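You operate a simulated robot arm through the tools that you are given. There is no shell and no other tool.

Carry out the task below with a simulated robot arm. There is one attempt and no reset: what you move stays moved.

TASK
Take both straps and both cable caps off the blue coil.
Fine: straps back in their tray, caps in the bench drawer, drawer shut; leave the other coil as it is. Set down upright: what you pick out. Where these are worked on the way, their far stop is far enough and under half their travel is too little: bench drawer.

The check looks at the end state, three seconds after you hand in, the way a careful person would. Anything else that was tipped, shoved, dropped, spilled or broken makes it a failure. A push-on lid holds only when it is set on centred and level and pressed home; a screw cap is set on level and turned clockwise until tight.

THE ROBOT
A 7-joint arm with a two-finger parallel gripper, fixed in place. Base frame: the origin is at the foot of the arm, x ahead of it, y to its left, z up. Units: cm, rad, N and s.
Its first joint turns from -2.601 to 2.601 rad. Payload 3.43 kg.
Tool frame: the origin (TCP) lies between the finger pads and is the grasp point; the fingertips stand 3 cm ahead of it; z points along the fingers, y is the line along which they close. Largest opening 9.4 cm; finger width 2.8, thickness 1; the body of the gripper, 5 by 9.6 cm, starts 5.5 cm behind the TCP.
Orientation is that of the tool frame in the base frame, as [roll, pitch, yaw] about the fixed x, y, z axes, in that order (R = Rz(yaw) Ry(pitch) Rx(roll)). With the fingers straight down and closing along the base's y, the tool's x points along the base's -x, its y along +y and its z along -z.

THE INTERFACE
- The arm moves only by the tool drive_tool. Its argument "deltas" is a list of rows, each an object of numbers (a shift or turn left out is 0, a gripper value left out holds the last): "gripper": the opening in per cent of the stroke, from 0 (shut) to 100 (fully open); "dx", "dy", "dz": the shift along the tool's x, y, z in cm; "rx", "ry", "rz": the turn, a rotation vector about the tool's x, y, z in rad. In form: [{"gripper": .., "dx": .., "dy": .., "dz": .., "rx": .., "ry": .., "rz": ..}, ...]. A call has 1 to 20 rows; each row is the pose to reach, as a shift and turn from the pose commanded when the call began, along the tool's axes at that moment. Each row takes 0.2 s and may step no farther than 5 cm and 0.15 rad from the row before; otherwise, or with a gripper value out of range, the whole call is refused. A pose out of reach is approached as far as the arm can. The call stops where the force on the tool passes 90 N (or 10 N more than at its start, if that is more) or the arm is blocked; 0.2 s more then pass. Each finger travels about 4.5 cm/s and halts on what it meets, pressing with about 24 N; the grip force reading is that of the motor and also rises with nothing between the fingers. The clock runs only during rows and for 0.2 s after the last one: add rows that repeat a pose to give the fingers time. It gives the time, the measured TCP pose, the force on the tool (base axes), the opening and the grip force at its end, in the units of the frame above (readings bear some noise), with the torque about the TCP (base axes, N m) and any sound that the robot's microphone picked up.
- Cameras (640 x 400 px; columns grow to the right, rows downward): "scene" is fixed at [39.91, 50.19, 130.4]; the picture's right is [0.70, -0.71, 0.00], its down [-0.69, -0.68, -0.27] and it looks along [0.19, 0.19, -0.96] (base axes); focal length 264 px, centre (320, 200). "wrist" rides on the gripper at [7.6, 1.4, -10.2] in the tool frame; the picture's right is [-0.18, 0.98, 0.00], its down [-0.75, -0.14, -0.64] and it looks along [-0.63, -0.12, 0.77] (tool axes); focal length 243 px, centre (320, 200). There is no depth. A picture from a camera that has moved, and an enlarged one, comes with that camera's place and axes in the base frame and with its lens.
- snapshot(camera): a new picture of that camera. The clock stands still meanwhile.
- zoom(camera, box): a new picture of the part [left, top, right, bottom] of that camera's present view, enlarged. The clock stands still meanwhile.
- finish_job(): hands the job in; it is judged then, once.

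Places have to be worked out from the pictures, the camera data and where the tool is seen. Open the gripper and draw the arm clear of the work before you hand the job in, unless the task says otherwise.

The tools are called after "Call:" by a JSON object that holds its "method" and its "body". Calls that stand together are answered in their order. drive_tool: Moves the arm, as the interface text tells. Its arguments: {"type":"object","properties":{"deltas":{"type":"array"}},"required":["deltas"]} The other tools are called the same way: snapshot (camera) takes a picture; zoom (camera, box) takes an enlarged picture of a part of a camera's view; finish_job () hands the job in.

At the start:

```text
t: 0.0
ee_pos: [30.05, 64.74, 97.44]
orientation: [3.141, 0.0, 3.141]
ft_force: [0.6, 0.1, -0.3]
wrist_torque: [0.01, 0.01, 0.0]
finger_gap: 9.39
grip_force: 0.1
```

scene: 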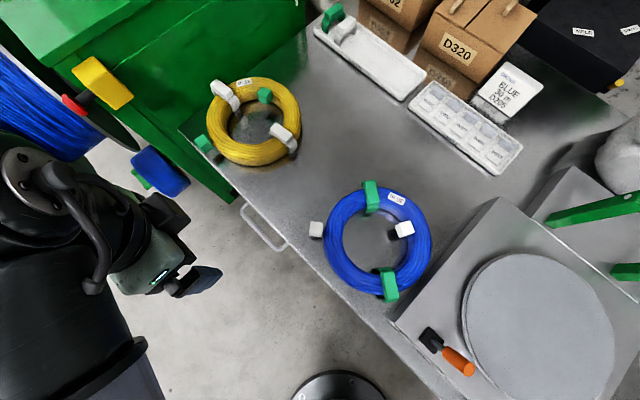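
wrist: 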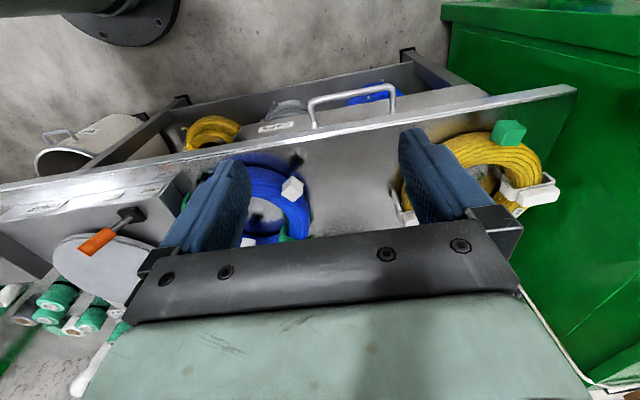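

I start by looking closely at the scene: the blue coil, the trays and the drawer handle.

Call:
{"method": "zoom", "body": {"camera": "scene", "box": [290, 160, 450, 320]}}

Call:
{"method": "zoom", "body": {"camera": "scene", "box": [170, 60, 320, 260]}}

Call:
{"method": "zoom", "body": {"camera": "scene", "box": [300, 0, 540, 180]}}

Call:
{"method": "zoom", "body": {"camera": "wrist", "box": [160, 60, 420, 250]}}

```text
2.50 times, centred on (370, 240) of scene
camera zoom: at [39.91, 50.19, 130.4], right [0.7, -0.71, 0.0], down [-0.69, -0.68, -0.27], along [0.19, 0.19, -0.96], focal length 660 px, centre (195, 100)
```

zoom: 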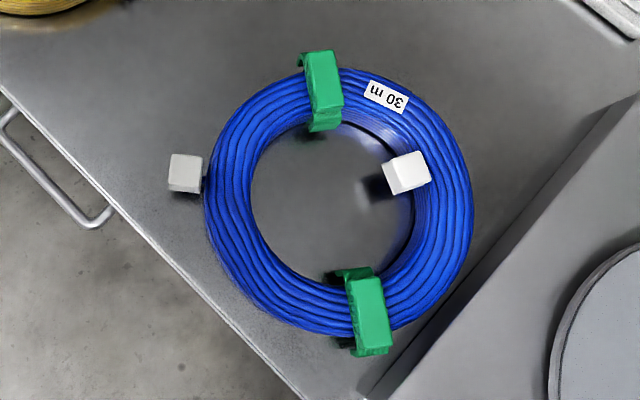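

```text
2.00 times, centred on (245, 160) of scene
camera zoom: at [39.91, 50.19, 130.4], right [0.7, -0.71, 0.0], down [-0.69, -0.68, -0.27], along [0.19, 0.19, -0.96], focal length 528 px, centre (470, 280)
```

zoom: 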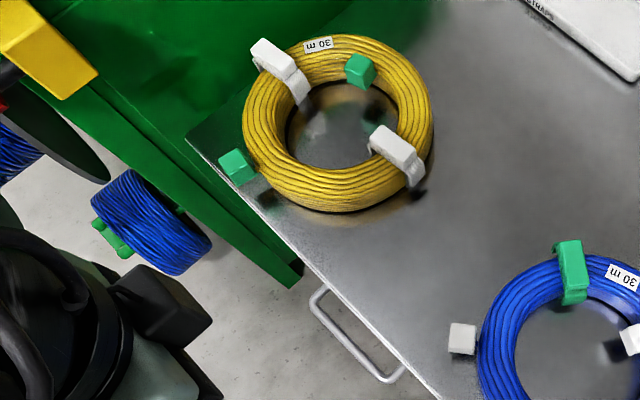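

```text
2.22 times, centred on (420, 90) of scene
camera zoom: at [39.91, 50.19, 130.4], right [0.7, -0.71, 0.0], down [-0.69, -0.68, -0.27], along [0.19, 0.19, -0.96], focal length 587 px, centre (98, 444)
```

zoom: 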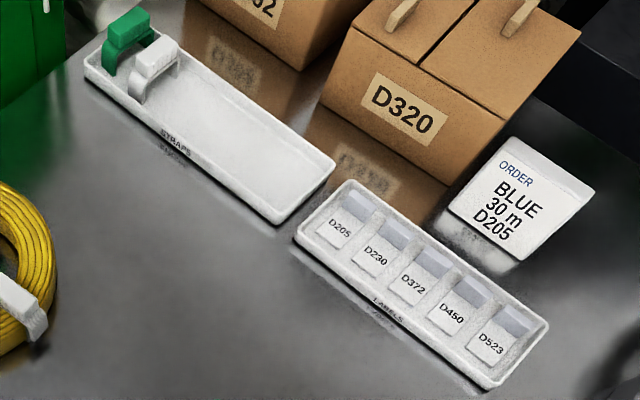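

```text
2.11 times, centred on (290, 155) of wrist
camera zoom: at [22.44, 66.11, 107.92], right [0.18, 0.98, 0.0], down [0.75, -0.14, 0.64], along [0.63, -0.12, -0.77], focal length 511 px, centre (383, 295)
```

zoom: 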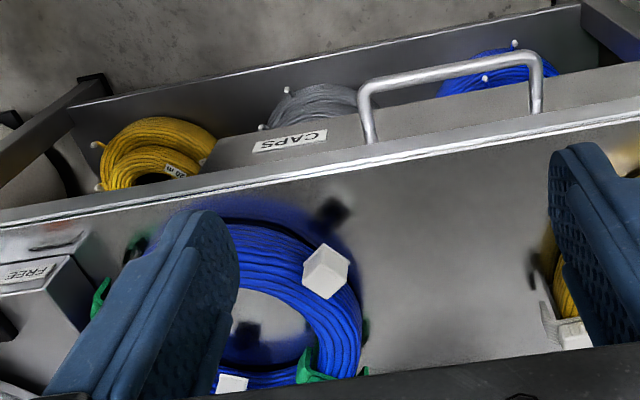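

From triangulating both views, the bench is about 70 cm high, its front edge is near x≈40, and the drawer handle bar is near (37, 62–77, 62). The blue coil is near (53, 46). I'll move the wrist camera over the blue coil at a safe height for a closer look.

Call:
{"method": "drive_tool", "body": {"deltas": [{"dx": -1.5, "dy": -2, "dz": 1.2}, {"dx": -3, "dy": -4.5, "dz": 2.5}, {"dx": -5, "dy": -7.5, "dz": 4}, {"dx": -7, "dy": -10.5, "dz": 6}, {"dx": -9, "dy": -13.5, "dz": 8}, {"dx": -10.5, "dy": -16, "dz": 9.4}, {"dx": -10.5, "dy": -16, "dz": 9.4}]}}

Call:
{"method": "snapshot", "body": {"camera": "wrist"}}

Call:
{"method": "snapshot", "body": {"camera": "scene"}}

```text
t: 1.6
ee_pos: [40.5, 48.64, 87.95]
orientation: [3.141, 0.001, 3.141]
ft_force: [-0.1, -0.5, -0.2]
wrist_torque: [-0.01, 0.01, 0.0]
finger_gap: 9.41
grip_force: 0.1
```

```text
taken
camera wrist: at [32.91, 50.17, 98.3], right [0.18, 0.98, 0.0], down [0.75, -0.14, 0.64], along [0.63, -0.12, -0.77], focal length 243 px, centre (320, 200)
```

wrist: 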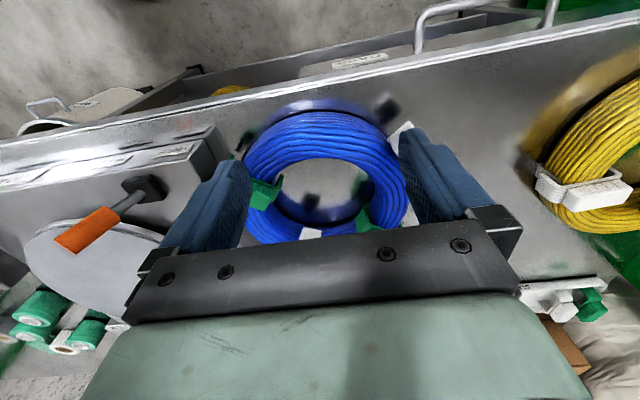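

```text
taken
```

scene: 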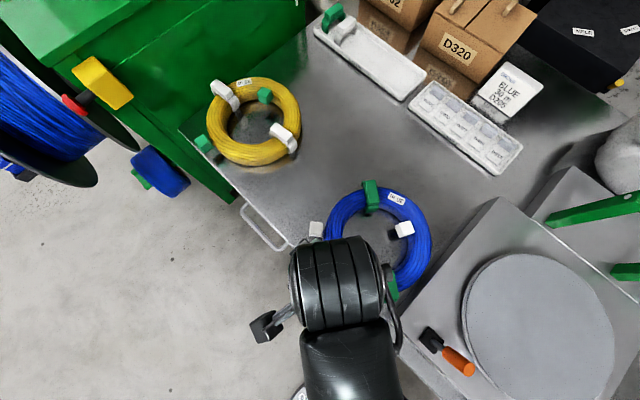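

The coil is in view between the fingers; I zoom in to see the straps and the caps' shape and how they sit.

Call:
{"method": "zoom", "body": {"camera": "wrist", "box": [220, 90, 430, 250]}}

Call:
{"method": "zoom", "body": {"camera": "wrist", "box": [280, 0, 620, 130]}}

```text
2.50 times, centred on (325, 170) of wrist
camera zoom: at [32.91, 50.17, 98.3], right [0.18, 0.98, 0.0], down [0.75, -0.14, 0.64], along [0.63, -0.12, -0.77], focal length 606 px, centre (308, 275)
```

zoom: 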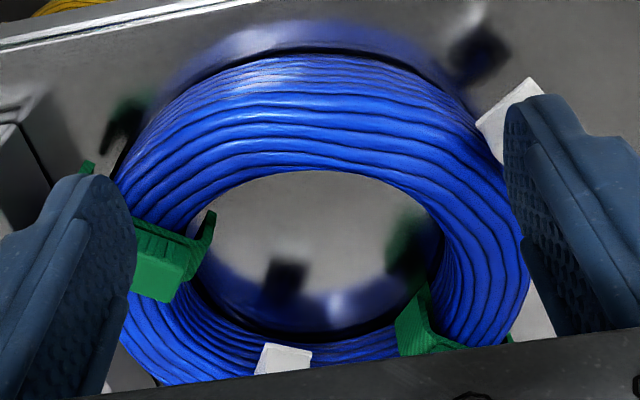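

```text
1.88 times, centred on (450, 65) of wrist
camera zoom: at [32.91, 50.17, 98.3], right [0.18, 0.98, 0.0], down [0.75, -0.14, 0.64], along [0.63, -0.12, -0.77], focal length 457 px, centre (75, 454)
```

zoom: 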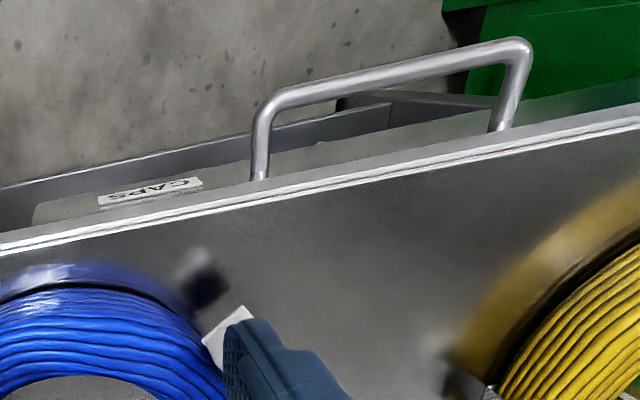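

The zoom is a real re-render, so I use high magnification from the fixed camera on cap B, the strap tray and the yellow coil's equivalents, to understand the cap and strap geometry.

Call:
{"method": "zoom", "body": {"camera": "scene", "box": [380, 210, 428, 240]}}

Call:
{"method": "zoom", "body": {"camera": "scene", "box": [308, 0, 372, 40]}}

Call:
{"method": "zoom", "body": {"camera": "scene", "box": [190, 70, 310, 170]}}

Call:
{"method": "zoom", "body": {"camera": "scene", "box": [345, 175, 409, 215]}}

```text
13.33 times, centred on (404, 225) of scene
camera zoom: at [39.91, 50.19, 130.4], right [0.7, -0.71, 0.0], down [-0.69, -0.68, -0.27], along [0.19, 0.19, -0.96], focal length 3520 px, centre (-800, -133)
```

zoom: 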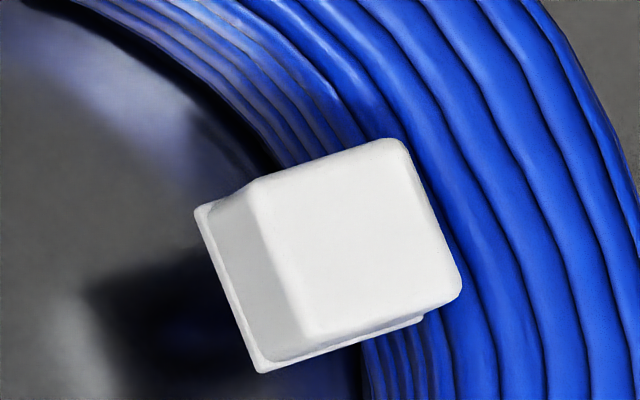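

```text
10.00 times, centred on (340, 20) of scene
camera zoom: at [39.91, 50.19, 130.4], right [0.7, -0.71, 0.0], down [-0.69, -0.68, -0.27], along [0.19, 0.19, -0.96], focal length 2640 px, centre (120, 2000)
```

zoom: 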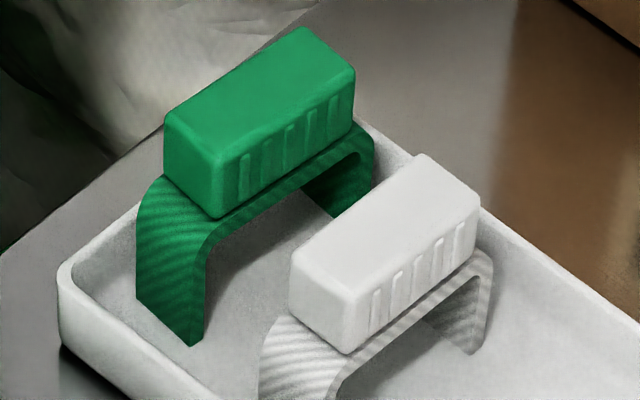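

```text
4.00 times, centred on (250, 120) of scene
camera zoom: at [39.91, 50.19, 130.4], right [0.7, -0.71, 0.0], down [-0.69, -0.68, -0.27], along [0.19, 0.19, -0.96], focal length 1056 px, centre (600, 520)
```

zoom: 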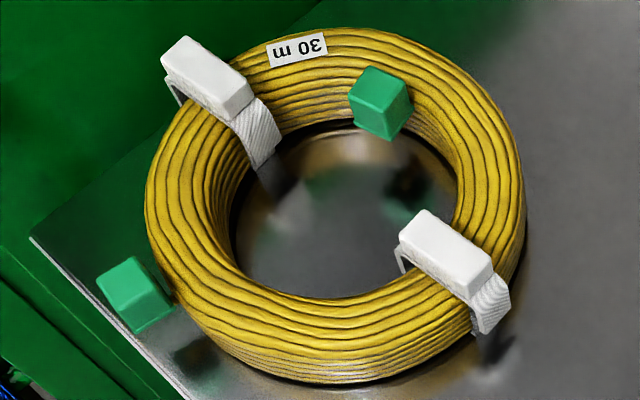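

```text
10.00 times, centred on (377, 195) of scene
camera zoom: at [39.91, 50.19, 130.4], right [0.7, -0.71, 0.0], down [-0.69, -0.68, -0.27], along [0.19, 0.19, -0.96], focal length 2640 px, centre (-250, 250)
```

zoom: 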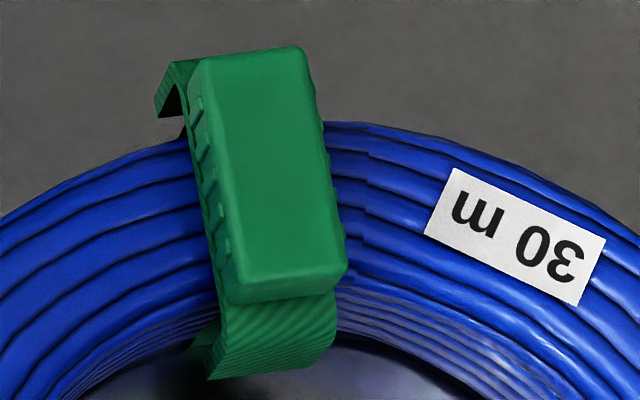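

Straps are arches with a grip block on top and a coil band beneath; the caps look like box cups with a flange at the bottom. I tilt the tool for a low side view of cap A to see how it sits on the cable end.

Call:
{"method": "drive_tool", "body": {"deltas": [{"dx": 1, "dy": 2, "dz": 0.5, "ry": -0.1}, {"dx": 2, "dy": 4, "dz": 1.5, "ry": -0.2}, {"dx": 3, "dy": 6, "dz": 3, "ry": -0.3}, {"dx": 4, "dy": 8, "dz": 4.5, "ry": -0.4}, {"dx": 5.2, "dy": 9.5, "dz": 6.1, "ry": -0.5}, {"dx": 5.2, "dy": 9.5, "dz": 6.1, "ry": -0.5}]}}

Call:
{"method": "snapshot", "body": {"camera": "wrist"}}

Call:
{"method": "zoom", "body": {"camera": "wrist", "box": [240, 90, 410, 220]}}

```text
t: 3.0
ee_pos: [35.33, 58.21, 81.97]
orientation: [-3.141, 0.502, 3.141]
ft_force: [0.2, 0.5, 0.3]
wrist_torque: [0.01, 0.01, 0.01]
finger_gap: 9.42
grip_force: 0.0
```

```text
taken
camera wrist: at [23.74, 59.63, 87.48], right [0.16, 0.98, 0.09], down [0.35, -0.14, 0.93], along [0.92, -0.12, -0.37], focal length 243 px, centre (320, 200)
```

wrist: 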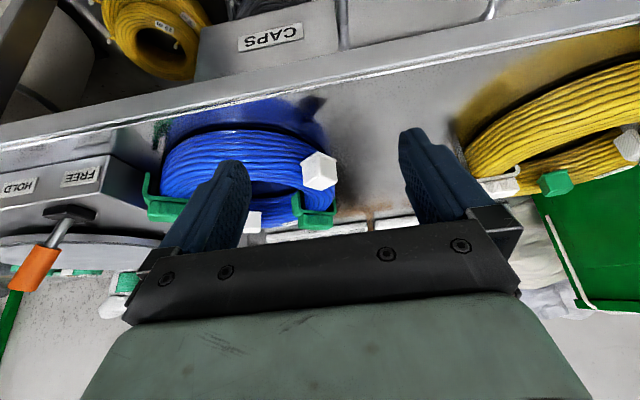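

```text
3.08 times, centred on (325, 155) of wrist
camera zoom: at [23.74, 59.63, 87.48], right [0.16, 0.98, 0.09], down [0.35, -0.14, 0.93], along [0.92, -0.12, -0.37], focal length 746 px, centre (305, 338)
```

zoom: 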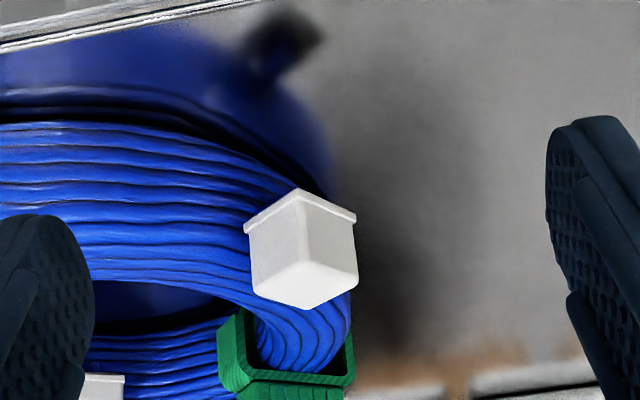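

Cap A: top at z≈76.9, bottom flange ≈74.3, centre about (45.6, 57.0); bench ≈70.4. Its reflection shows a blue cable stub entering from below, so it should pull off upward. Now I back the arm away to view the drawer front and handle.

Call:
{"method": "drive_tool", "body": {"deltas": [{"dx": 3, "dy": 1, "dz": -1.3}, {"dx": 6.5, "dy": 2.3, "dz": -2.8}, {"dx": 10, "dy": 3.6, "dz": -4.3}, {"dx": 13.5, "dy": 4.9, "dz": -5.8}, {"dx": 16.5, "dy": 6, "dz": -7}, {"dx": 18.8, "dy": 6.8, "dz": -8}, {"dx": 18.8, "dy": 6.8, "dz": -8}]}}

Call:
{"method": "snapshot", "body": {"camera": "wrist"}}

Call:
{"method": "zoom", "body": {"camera": "wrist", "box": [150, 20, 500, 240]}}

Call:
{"method": "zoom", "body": {"camera": "scene", "box": [296, 210, 344, 240]}}

Call:
{"method": "zoom", "body": {"camera": "scene", "box": [357, 265, 421, 305]}}

```text
t: 4.6
ee_pos: [14.88, 65.1, 79.91]
orientation: [3.14, 0.501, -3.14]
ft_force: [-0.1, 1.1, -0.4]
wrist_torque: [0.02, 0.0, 0.01]
finger_gap: 9.4
grip_force: 0.1
```

```text
taken
camera wrist: at [3.29, 66.48, 85.42], right [0.16, 0.98, 0.09], down [0.35, -0.14, 0.92], along [0.92, -0.12, -0.37], focal length 243 px, centre (320, 200)
```

wrist: 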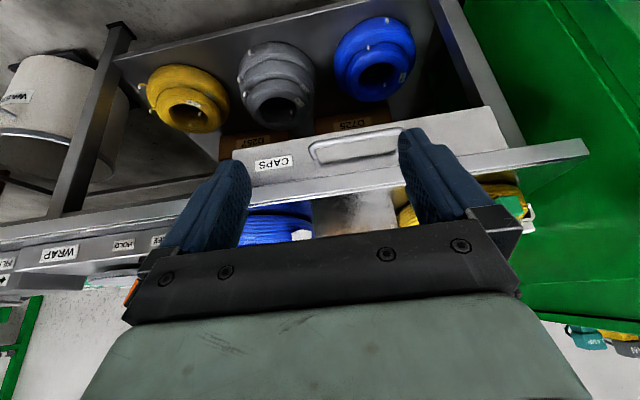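

```text
1.82 times, centred on (325, 130) of wrist
camera zoom: at [3.29, 66.48, 85.42], right [0.16, 0.98, 0.09], down [0.35, -0.14, 0.92], along [0.92, -0.12, -0.37], focal length 441 px, centre (311, 327)
```

zoom: 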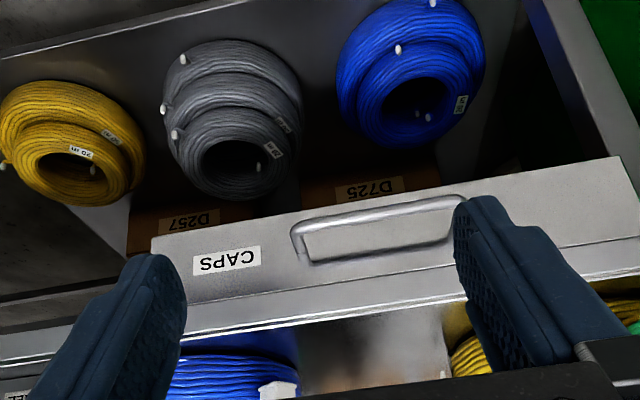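

```text
13.33 times, centred on (320, 225) of scene
camera zoom: at [39.91, 50.19, 130.4], right [0.7, -0.71, 0.0], down [-0.69, -0.68, -0.27], along [0.19, 0.19, -0.96], focal length 3520 px, centre (320, -133)
```

zoom: 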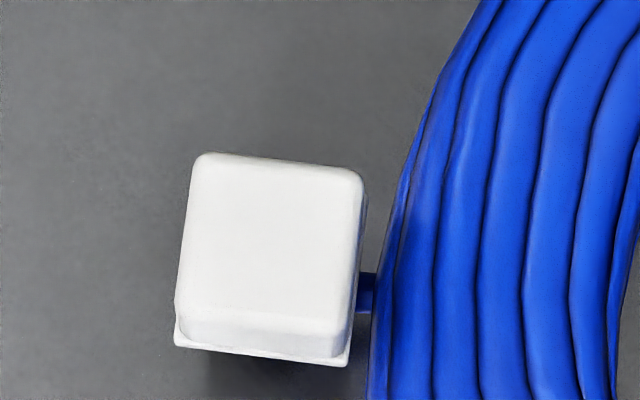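

```text
10.00 times, centred on (389, 285) of scene
camera zoom: at [39.91, 50.19, 130.4], right [0.7, -0.71, 0.0], down [-0.69, -0.68, -0.27], along [0.19, 0.19, -0.96], focal length 2640 px, centre (-370, -650)
```

zoom: 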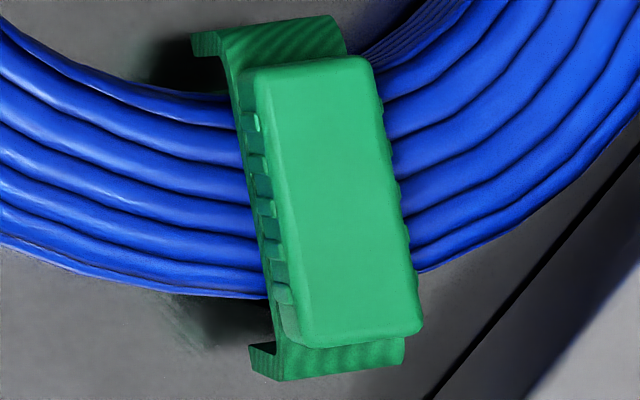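

The drawer front spans roughly y 46–93 at x≈40 with the U-handle bar at about (36.5, 62–77, 62.4). I check the handle at high magnification from both cameras before hooking it.

Call:
{"method": "snapshot", "body": {"camera": "scene"}}

Call:
{"method": "zoom", "body": {"camera": "wrist", "box": [290, 110, 430, 200]}}

Call:
{"method": "zoom", "body": {"camera": "scene", "box": [230, 195, 310, 255]}}

```text
taken
```

scene: 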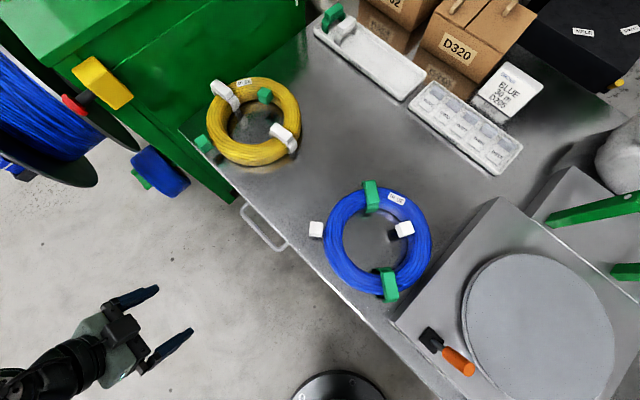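

```text
4.44 times, centred on (360, 155) of wrist
camera zoom: at [3.29, 66.48, 85.42], right [0.16, 0.98, 0.09], down [0.35, -0.14, 0.92], along [0.92, -0.12, -0.37], focal length 1078 px, centre (142, 400)
```

zoom: 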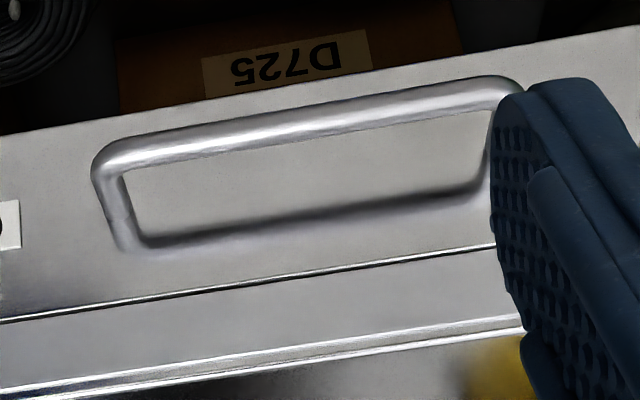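

```text
6.67 times, centred on (270, 225) of scene
camera zoom: at [39.91, 50.19, 130.4], right [0.7, -0.71, 0.0], down [-0.69, -0.68, -0.27], along [0.19, 0.19, -0.96], focal length 1760 px, centre (653, 33)
```

zoom: 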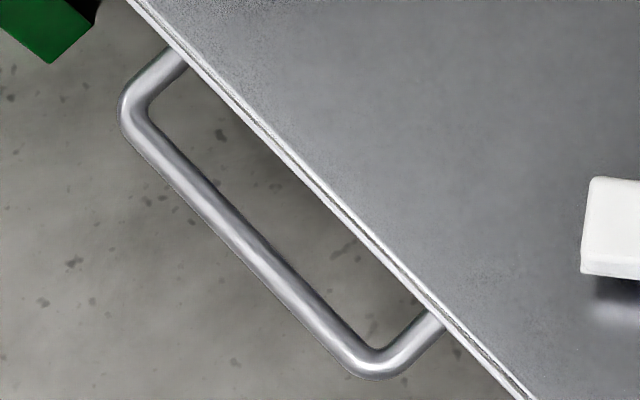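

Bar centre ≈ x 36.4, z 62.6, diameter ≈1.2; the drawer face is recessed to x≈42 behind the bench lip (x≈39.7, z 66.5–70.4). I'll level the tool, yaw it 90° so the fingers close along x, and use the rear finger as a hook behind the bar.

Call:
{"method": "drive_tool", "body": {"deltas": [{"dx": -2.5, "dy": 0.7, "dz": 0.8, "ry": 0.125}, {"dx": -5, "dy": 1.4, "dz": 1.5, "ry": 0.25}, {"dx": -7.5, "dy": 2.2, "dz": 2.3, "ry": 0.375}, {"dx": -9.87, "dy": 2.9, "dz": 3.0, "ry": 0.5}, {"dx": -9.87, "dy": 2.9, "dz": 3.0, "ry": 0.5}]}}

Call:
{"method": "drive_tool", "body": {"deltas": [{"rz": -0.143}, {"rz": -0.286}, {"rz": -0.429}, {"rz": -0.572}, {"rz": -0.714}, {"rz": -0.857}, {"rz": -1.0}, {"rz": -1.143}, {"rz": -1.286}, {"rz": -1.429}, {"rz": -1.571}, {"rz": -1.571}]}}

```text
t: 5.8
ee_pos: [25.04, 67.9, 82.22]
orientation: [3.142, -0.002, 3.141]
ft_force: [0.5, 0.7, 0.7]
wrist_torque: [0.0, 0.01, -0.01]
finger_gap: 9.41
grip_force: 0.0
```

```text
t: 8.4
ee_pos: [25.13, 67.87, 82.09]
orientation: [-3.142, 0.001, -1.568]
ft_force: [0.3, -0.5, 0.5]
wrist_torque: [-0.04, 0.01, -0.02]
finger_gap: 9.4
grip_force: 0.0
```

The tool is level with the fingers closing along x. I move above the handle position, staying above the bar, and check with pictures.

Call:
{"method": "drive_tool", "body": {"deltas": [{"dx": -0.8, "dy": -3.9, "dz": 1}, {"dx": -1.6, "dy": -7.8, "dz": 2.5}, {"dx": -1.6, "dy": -7.8, "dz": 7.1}, {"dx": -1.6, "dy": -7.8, "dz": 7.1}]}}

Call:
{"method": "snapshot", "body": {"camera": "wrist"}}

Call:
{"method": "snapshot", "body": {"camera": "scene"}}

```text
t: 9.4
ee_pos: [32.93, 69.39, 74.91]
orientation: [3.141, 0.001, -1.571]
ft_force: [-0.6, 0.7, 0.2]
wrist_torque: [-0.02, -0.01, -0.02]
finger_gap: 9.41
grip_force: 0.0
```

```text
taken
camera wrist: at [31.58, 61.82, 85.31], right [-0.98, 0.18, 0.0], down [0.14, 0.75, 0.64], along [0.12, 0.63, -0.77], focal length 243 px, centre (320, 200)
```

wrist: 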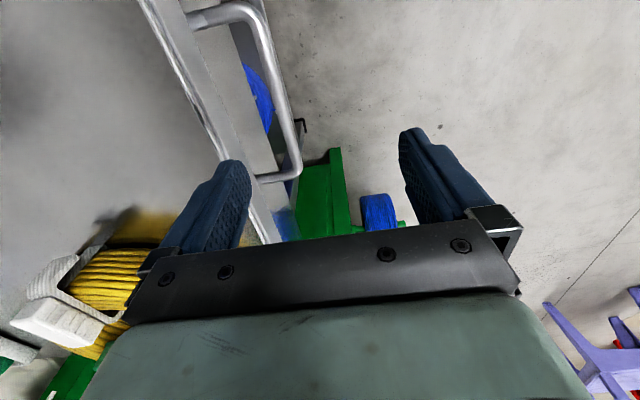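

```text
taken
```

scene: 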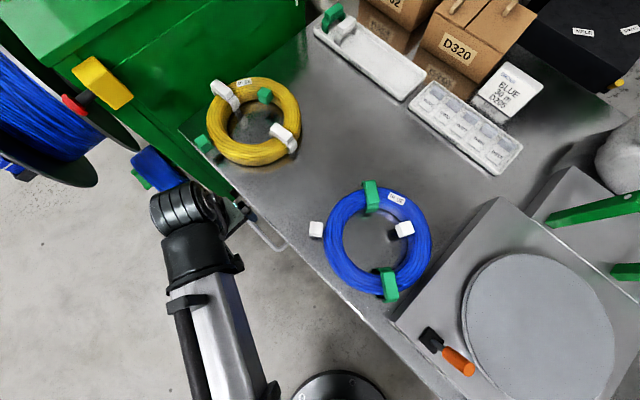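

This view again puts the bar at x≈36.4, so the rear finger (x 37.6–38.6) drops between bar and bench lip. I descend to z≈63.5.

Call:
{"method": "drive_tool", "body": {"deltas": [{"dz": 2}, {"dz": 4}, {"dz": 6}, {"dz": 7.5}, {"dz": 9}, {"dz": 10.2}, {"dz": 11.4}, {"dz": 11.4}]}}

Call:
{"method": "snapshot", "body": {"camera": "wrist"}}

Call:
{"method": "zoom", "body": {"camera": "scene", "box": [140, 150, 320, 260]}}

```text
t: 11.2
ee_pos: [32.9, 69.45, 63.73]
orientation: [-3.139, -0.001, -1.571]
ft_force: [0.3, -0.7, 0.5]
wrist_torque: [0.01, 0.03, -0.03]
finger_gap: 9.39
grip_force: 0.0
```

```text
taken
camera wrist: at [31.44, 61.88, 74.15], right [-0.98, 0.18, 0.0], down [0.14, 0.75, 0.64], along [0.12, 0.63, -0.77], focal length 243 px, centre (320, 200)
```

wrist: 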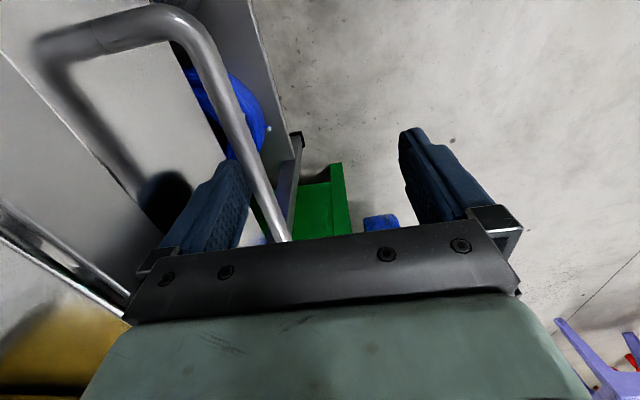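

```text
3.56 times, centred on (230, 205) of scene
camera zoom: at [39.91, 50.19, 130.4], right [0.7, -0.71, 0.0], down [-0.69, -0.68, -0.27], along [0.19, 0.19, -0.96], focal length 939 px, centre (640, 182)
```

zoom: 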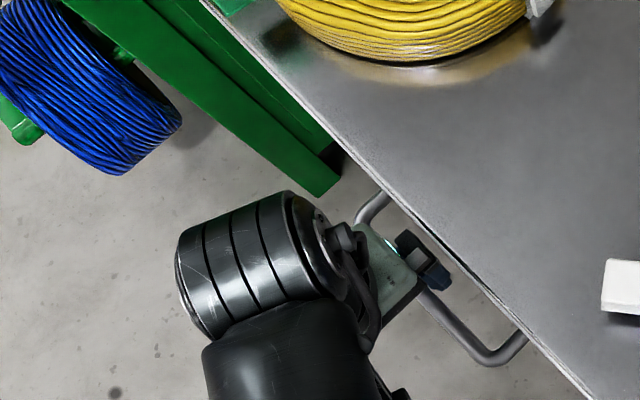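

The rear finger sits inside the handle, behind the bar. I now pull slowly toward −x (tool +y).

Call:
{"method": "drive_tool", "body": {"deltas": [{"dy": 0.5}, {"dy": 1.2}, {"dy": 2.2}, {"dy": 3.4}, {"dy": 4.6}, {"dy": 5.8}, {"dy": 7}, {"dy": 8.2}, {"dy": 9.4}, {"dy": 10.6}, {"dy": 11.8}, {"dy": 13}, {"dy": 13}]}}

Call:
{"method": "snapshot", "body": {"camera": "wrist"}}

Call:
{"method": "snapshot", "body": {"camera": "scene"}}

```text
t: 14.0
ee_pos: [19.68, 69.54, 63.54]
orientation: [-3.141, -0.001, -1.571]
ft_force: [0.9, -0.1, -0.5]
wrist_torque: [-0.03, 0.03, 0.02]
finger_gap: 9.41
grip_force: 0.1
```

```text
taken
camera wrist: at [18.4, 61.9, 74.02], right [-0.98, 0.18, 0.0], down [0.14, 0.75, 0.64], along [0.12, 0.63, -0.77], focal length 243 px, centre (320, 200)
```

wrist: 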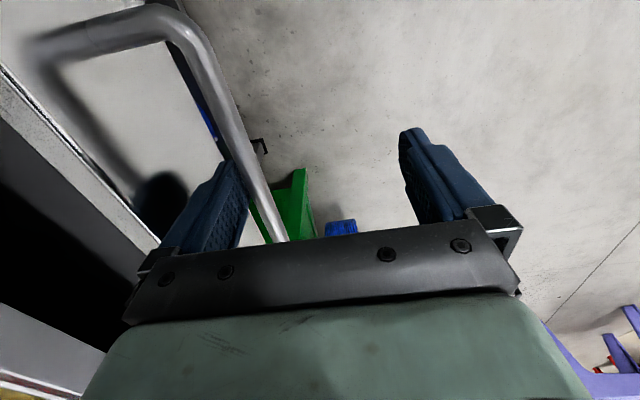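

```text
taken
```

scene: 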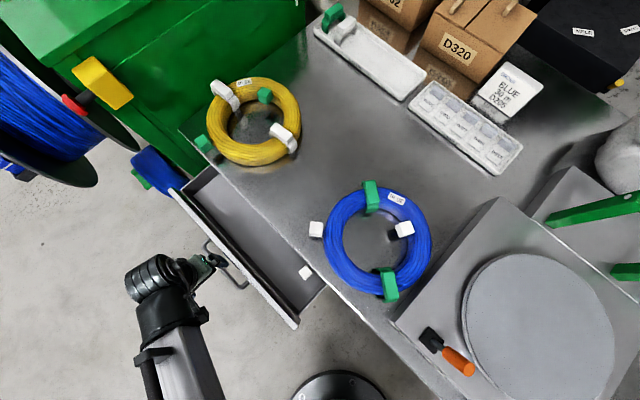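

The drawer is open about 12.5 cm with almost no force, and there's already one white cap inside. Before pulling on, I check the drawer's far end against the blue hanging reel on the cabinet.

Call:
{"method": "zoom", "body": {"camera": "scene", "box": [110, 120, 350, 340]}}

Call:
{"method": "zoom", "body": {"camera": "scene", "box": [130, 140, 226, 220]}}

```text
1.82 times, centred on (230, 230) of scene
camera zoom: at [39.91, 50.19, 130.4], right [0.7, -0.71, 0.0], down [-0.69, -0.68, -0.27], along [0.19, 0.19, -0.96], focal length 480 px, centre (484, 146)
```

zoom: 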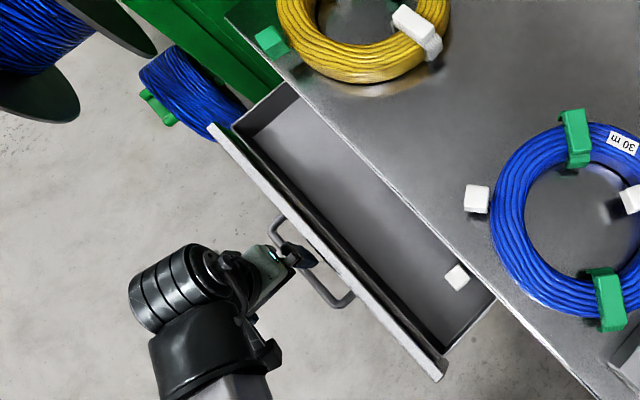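

```text
5.00 times, centred on (178, 180) of scene
camera zoom: at [39.91, 50.19, 130.4], right [0.7, -0.71, 0.0], down [-0.69, -0.68, -0.27], along [0.19, 0.19, -0.96], focal length 1320 px, centre (1030, 300)
```

zoom: 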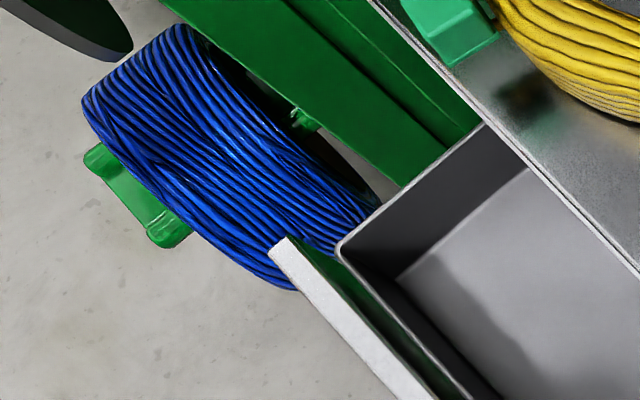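

The blue reel is far below near the floor, so it is no obstacle. I keep pulling until the drawer's stop.

Call:
{"method": "drive_tool", "body": {"deltas": [{"dy": 1}, {"dy": 2}, {"dy": 3}, {"dy": 4}, {"dy": 5}, {"dy": 6}, {"dy": 7}, {"dy": 8}, {"dy": 9}, {"dy": 10}, {"dy": 11}, {"dy": 12}]}}

Call:
{"method": "snapshot", "body": {"camera": "scene"}}

```text
t: 16.6
ee_pos: [7.88, 69.53, 63.75]
orientation: [3.141, -0.001, -1.57]
ft_force: [0.2, -0.2, -0.3]
wrist_torque: [0.01, 0.0, 0.02]
finger_gap: 9.41
grip_force: 0.0
```

```text
taken
```

scene: 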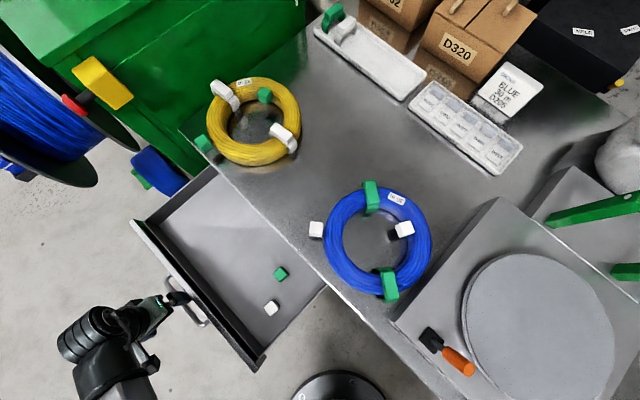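

About 24.5 cm open, still no stop felt. I continue gently until the stop is met.

Call:
{"method": "drive_tool", "body": {"deltas": [{"dy": 0.8}, {"dy": 1.6}, {"dy": 2.4}, {"dy": 3.2}, {"dy": 4.0}, {"dy": 4.8}, {"dy": 5.6}, {"dy": 6.4}, {"dy": 7.2}, {"dy": 8.0}, {"dy": 8.8}, {"dy": 9.6}, {"dy": 10.4}, {"dy": 11.2}, {"dy": 12}]}}

Call:
{"method": "snapshot", "body": {"camera": "scene"}}

```text
t: 18.5
ee_pos: [2.53, 69.53, 63.35]
orientation: [-3.108, -0.001, -1.573]
ft_force: [17.7, -0.8, -3.7]
wrist_torque: [0.13, -0.12, -0.24]
finger_gap: 9.42
grip_force: 0.4
stopped in row 9: the force on the tool passed its limit at 100 N (the readings are from after the stop); the commanded pose is now the measured one
```

```text
taken
```

scene: 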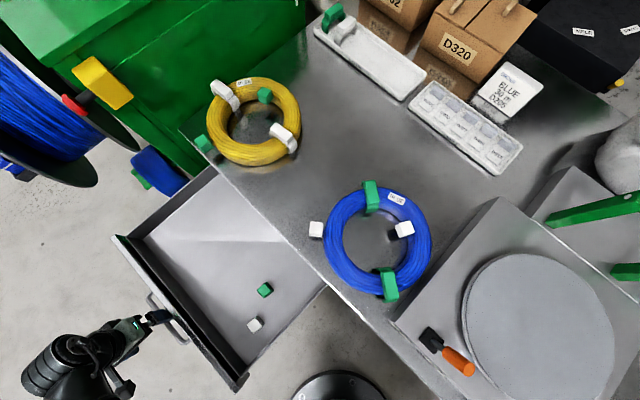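

The stop was felt at about 30 cm travel, so the drawer is fully open. I back the finger off the bar and lift out.

Call:
{"method": "drive_tool", "body": {"deltas": [{"dy": -0.6}, {"dy": -1.3}, {"dy": -1.3}, {"dy": -1.3, "dz": -2}, {"dy": -1.3, "dz": -5}, {"dy": -1.3, "dz": -9}, {"dy": -1.3, "dz": -13}, {"dy": -1.3, "dz": -17}, {"dy": -1.3, "dz": -21}, {"dy": -1.3, "dz": -21}]}}

Call:
{"method": "zoom", "body": {"camera": "scene", "box": [110, 160, 340, 395]}}

Call:
{"method": "zoom", "body": {"camera": "scene", "box": [240, 275, 288, 335]}}

```text
t: 20.7
ee_pos: [3.09, 69.38, 84.5]
orientation: [-3.111, -0.002, -1.573]
ft_force: [1.5, 0.4, 0.0]
wrist_torque: [-0.03, 0.03, 0.01]
finger_gap: 9.41
grip_force: 0.1
```

```text
1.70 times, centred on (225, 278) of scene
camera zoom: at [39.91, 50.19, 130.4], right [0.7, -0.71, 0.0], down [-0.69, -0.68, -0.27], along [0.19, 0.19, -0.96], focal length 449 px, centre (482, 68)
```

zoom: 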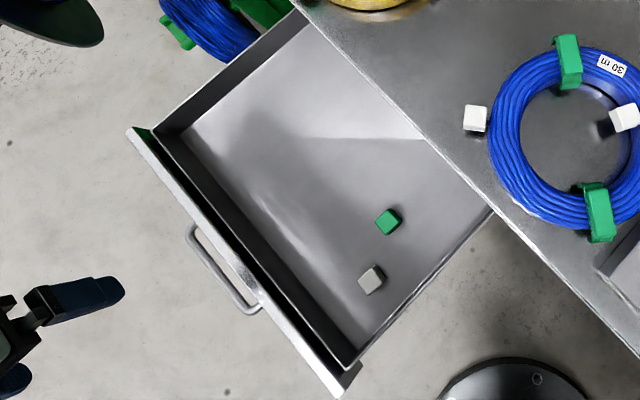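

```text
6.67 times, centred on (264, 305) of scene
camera zoom: at [39.91, 50.19, 130.4], right [0.7, -0.71, 0.0], down [-0.69, -0.68, -0.27], along [0.19, 0.19, -0.96], focal length 1760 px, centre (693, -500)
```

zoom: 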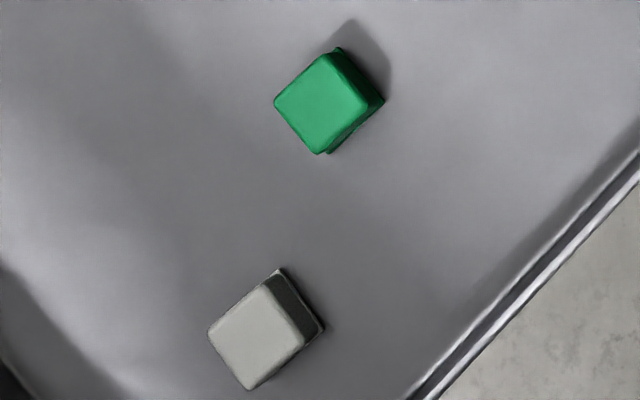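

The drawer holds one green and one white cap, both flange-down, so "upright" means flange down. I first correct the 0.03 rad roll picked up at the stop, then travel to above cap A with yaw aligned to its faces (fingers closing along its 39° side).

Call:
{"method": "drive_tool", "body": {"deltas": [{"rx": -0.031}, {"rx": -0.031}]}}

Call:
{"method": "drive_tool", "body": {"deltas": [{"dx": 1.1, "dy": -4.2, "dz": -1, "rz": -0.06}, {"dx": 2.3, "dy": -8.5, "dz": -2, "rz": -0.13}, {"dx": 3.5, "dy": -12.8, "dz": -3, "rz": -0.2}, {"dx": 4.7, "dy": -17, "dz": -3.5, "rz": -0.27}, {"dx": 5.9, "dy": -21.3, "dz": -3.5, "rz": -0.34}, {"dx": 7.1, "dy": -25.6, "dz": -3.5, "rz": -0.41}, {"dx": 8.3, "dy": -29.8, "dz": -3.5, "rz": -0.48}, {"dx": 9.5, "dy": -34, "dz": -3.5, "rz": -0.55}, {"dx": 10.7, "dy": -38.3, "dz": -3.5, "rz": -0.62}, {"dx": 12.3, "dy": -42.6, "dz": -3.5, "rz": -0.683}, {"dx": 12.3, "dy": -42.6, "dz": -3.5, "rz": -0.683}, {"dx": 12.3, "dy": -42.6, "dz": -3.5, "rz": -0.683}]}}

Call:
{"method": "snapshot", "body": {"camera": "wrist"}}

Call:
{"method": "snapshot", "body": {"camera": "scene"}}

```text
t: 21.3
ee_pos: [3.02, 69.52, 84.53]
orientation: [3.139, -0.002, -1.572]
ft_force: [0.3, 0.2, -0.4]
wrist_torque: [0.02, 0.01, -0.01]
finger_gap: 9.39
grip_force: 0.1
```

```text
t: 23.9
ee_pos: [45.78, 57.11, 88.04]
orientation: [3.139, 0.0, -0.889]
ft_force: [0.0, -0.7, 0.2]
wrist_torque: [-0.02, -0.03, 0.02]
finger_gap: 9.41
grip_force: 0.0
```

```text
taken
camera wrist: at [49.43, 50.38, 98.44], right [-0.88, -0.48, 0.0], down [-0.36, 0.68, 0.64], along [-0.31, 0.56, -0.77], focal length 243 px, centre (320, 200)
```

wrist: 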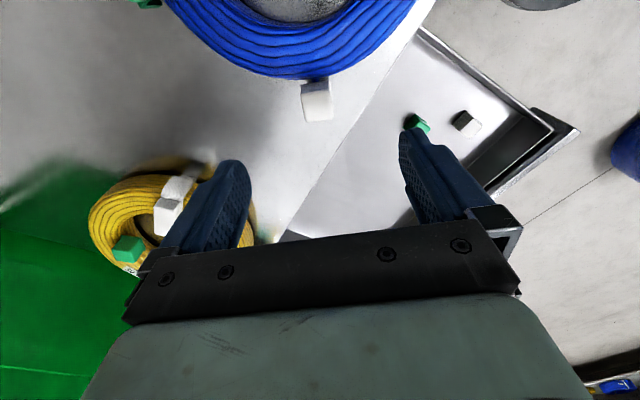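

```text
taken
```

scene: 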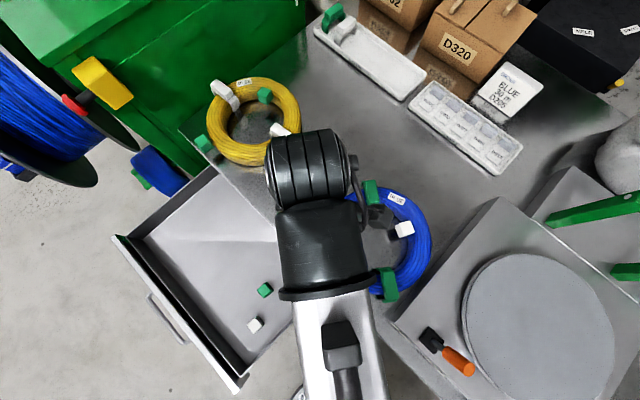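

The gripper is above cap A. I zoom the wrist view to verify the cap's centre and alignment.

Call:
{"method": "zoom", "body": {"camera": "wrist", "box": [270, 60, 366, 130]}}

```text
5.71 times, centred on (318, 95) of wrist
camera zoom: at [49.43, 50.38, 98.44], right [-0.88, -0.48, 0.0], down [-0.36, 0.68, 0.64], along [-0.31, 0.56, -0.77], focal length 1386 px, centre (331, 800)
```

zoom: 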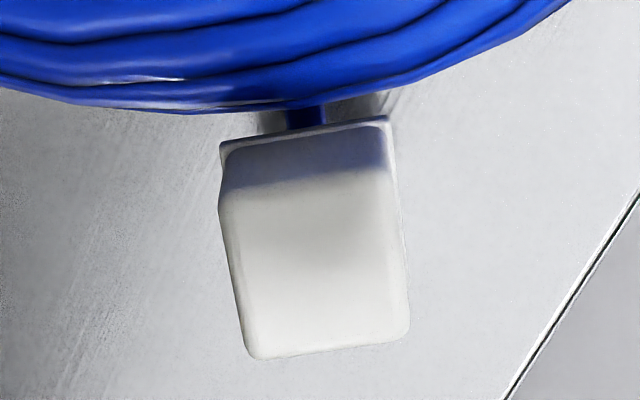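

The cap is aligned with the tool's closing axis and centred within ~0.1 cm along it. I descend so the fingertips stop just above the flange (TCP z≈77.9), then close.

Call:
{"method": "drive_tool", "body": {"deltas": [{"dx": 0.05, "dz": 2}, {"dx": 0.1, "dz": 4}, {"dx": 0.1, "dz": 6}, {"dx": 0.1, "dz": 7.5}, {"dx": 0.1, "dz": 8.8}, {"dx": 0.1, "dz": 9.6}, {"dx": 0.1, "dz": 10.1}, {"dx": 0.1, "dz": 10.1}]}}

Call:
{"method": "zoom", "body": {"camera": "wrist", "box": [180, 60, 440, 230]}}

```text
t: 25.7
ee_pos: [45.68, 56.96, 77.93]
orientation: [3.14, -0.001, -0.888]
ft_force: [-0.4, 0.9, -0.1]
wrist_torque: [-0.04, 0.01, 0.0]
finger_gap: 9.38
grip_force: 0.1
```

```text
2.35 times, centred on (310, 145) of wrist
camera zoom: at [49.33, 50.25, 88.4], right [-0.88, -0.48, 0.0], down [-0.36, 0.68, 0.64], along [-0.31, 0.56, -0.77], focal length 571 px, centre (344, 329)
```

zoom: 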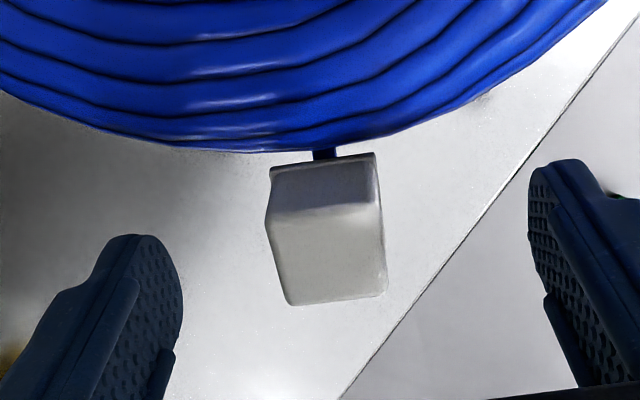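

Re-triangulating from this closer view: cap A top is z≈76.2, flange bottom ≈73.5, and it lies ~0.3 cm toward tool −y. I correct, lower 0.9 cm more, and close the fingers.

Call:
{"method": "drive_tool", "body": {"deltas": [{"dy": -0.3}, {"dy": -0.3, "dz": 0.4}, {"dy": -0.3, "dz": 0.9}, {"dy": -0.3, "dz": 0.9}]}}

Call:
{"method": "drive_tool", "body": {"deltas": [{"gripper": 70}, {"gripper": 50}, {"gripper": 40}, {"gripper": 30}, {"gripper": 30}]}}

Call:
{"method": "zoom", "body": {"camera": "wrist", "box": [220, 90, 420, 230]}}

```text
t: 26.7
ee_pos: [45.97, 57.21, 77.04]
orientation: [3.139, 0.001, -0.888]
ft_force: [-0.1, -0.5, 1.0]
wrist_torque: [-0.02, -0.03, 0.04]
finger_gap: 9.38
grip_force: 0.1
```

```text
t: 27.9
ee_pos: [45.92, 57.14, 77.16]
orientation: [3.14, 0.002, -0.89]
ft_force: [0.7, -1.0, 0.8]
wrist_torque: [-0.03, -0.01, -0.04]
finger_gap: 2.93
grip_force: 23.5
```

```text
2.86 times, centred on (320, 160) of wrist
camera zoom: at [49.62, 50.4, 87.43], right [-0.88, -0.48, 0.0], down [-0.36, 0.68, 0.64], along [-0.31, 0.56, -0.77], focal length 693 px, centre (320, 314)
```

zoom: 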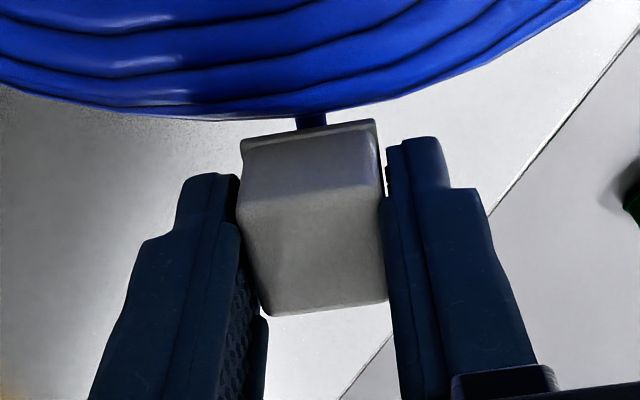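

Grip closed on the cap at 2.93 cm with 23.5 N. I hold the grip command firmly and pull straight up gently, watching the force.

Call:
{"method": "drive_tool", "body": {"deltas": [{"gripper": 10}, {"gripper": 10}, {"gripper": 10, "dz": -0.3}, {"gripper": 10, "dz": -0.7}, {"gripper": 10, "dz": -1.1}, {"gripper": 10, "dz": -1.5}]}}

Call:
{"method": "zoom", "body": {"camera": "wrist", "box": [220, 60, 420, 230]}}

```text
t: 29.3
ee_pos: [45.96, 57.12, 78.46]
orientation: [3.138, 0.0, -0.889]
ft_force: [-0.5, -0.7, -0.3]
wrist_torque: [0.01, 0.01, -0.01]
finger_gap: 2.61
grip_force: 24.0
```

```text
2.35 times, centred on (320, 145) of wrist
camera zoom: at [49.64, 50.37, 88.89], right [-0.88, -0.48, 0.0], down [-0.36, 0.68, 0.64], along [-0.31, 0.56, -0.77], focal length 571 px, centre (320, 329)
```

zoom: 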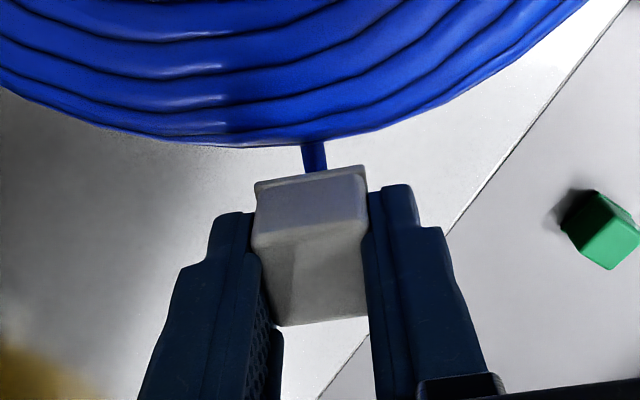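

The cap is rising with the gripper (gap 2.61, no reaction force). I lift on and look from the fixed camera and wrist to confirm it came off and the coil stayed.

Call:
{"method": "drive_tool", "body": {"deltas": [{"dz": -1}, {"dz": -2}, {"dz": -3.5}, {"dz": -5}, {"dz": -7}, {"dz": -9}, {"dz": -9}]}}

Call:
{"method": "snapshot", "body": {"camera": "wrist"}}

Call:
{"method": "snapshot", "body": {"camera": "scene"}}

```text
t: 30.9
ee_pos: [46.02, 57.23, 87.41]
orientation: [3.137, -0.001, -0.89]
ft_force: [0.5, 0.8, 0.3]
wrist_torque: [-0.05, -0.04, 0.01]
finger_gap: 2.61
grip_force: 24.0
```

```text
taken
camera wrist: at [49.76, 50.47, 97.9], right [-0.88, -0.48, 0.0], down [-0.36, 0.68, 0.64], along [-0.31, 0.56, -0.77], focal length 243 px, centre (320, 200)
```

wrist: 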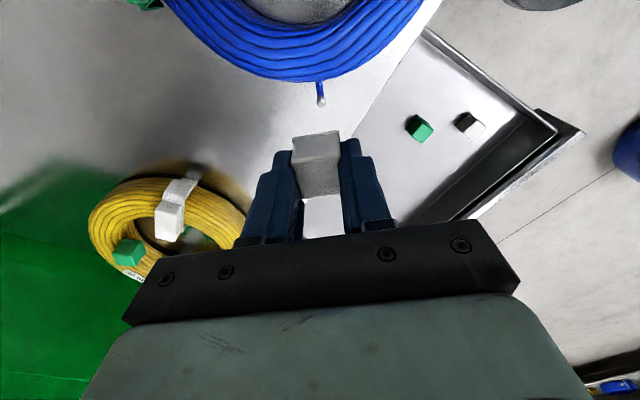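

```text
taken
```

scene: 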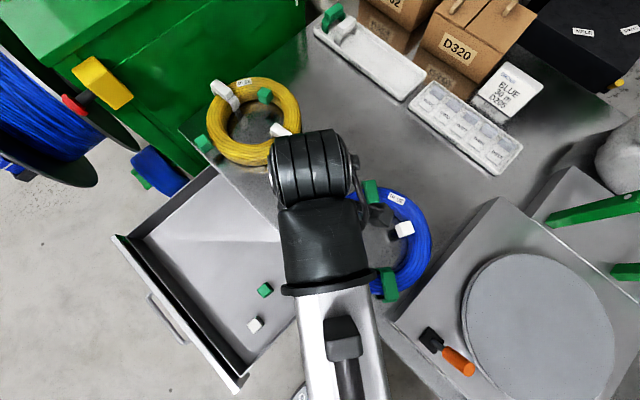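

Cap A is off cleanly; the bare cable stub is visible and the coil hasn't moved. I zoom on the drawer's existing caps from the wrist to get the drawer floor height.

Call:
{"method": "zoom", "body": {"camera": "wrist", "box": [396, 95, 500, 160]}}

Call:
{"method": "zoom", "body": {"camera": "scene", "box": [240, 275, 288, 335]}}

Call:
{"method": "zoom", "body": {"camera": "wrist", "box": [270, 70, 380, 150]}}

```text
6.15 times, centred on (448, 128) of wrist
camera zoom: at [49.76, 50.47, 97.9], right [-0.88, -0.48, 0.0], down [-0.36, 0.68, 0.64], along [-0.31, 0.56, -0.77], focal length 1493 px, centre (-468, 646)
```

zoom: 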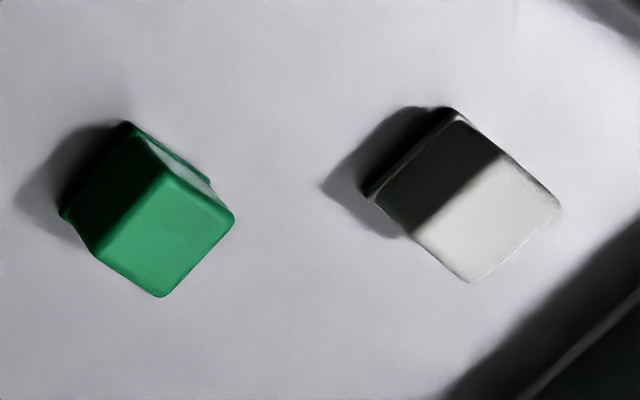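

```text
6.67 times, centred on (264, 305) of scene
camera zoom: at [39.91, 50.19, 130.4], right [0.7, -0.71, 0.0], down [-0.69, -0.68, -0.27], along [0.19, 0.19, -0.96], focal length 1760 px, centre (693, -500)
```

zoom: 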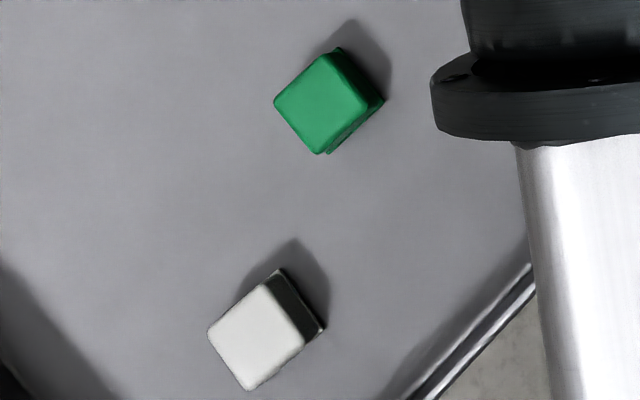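

```text
5.00 times, centred on (325, 110) of wrist
camera zoom: at [49.76, 50.47, 97.9], right [-0.88, -0.48, 0.0], down [-0.36, 0.68, 0.64], along [-0.31, 0.56, -0.77], focal length 1213 px, centre (295, 650)
```

zoom: 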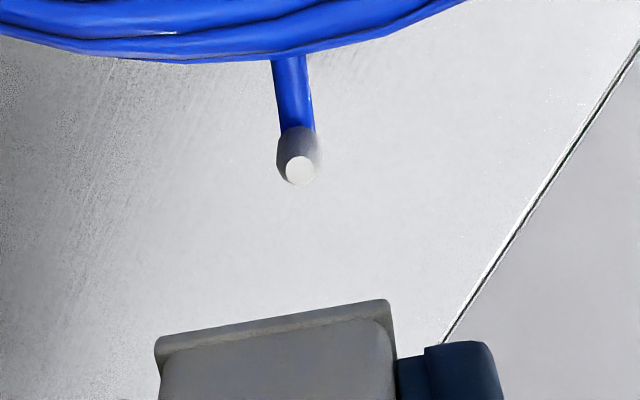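

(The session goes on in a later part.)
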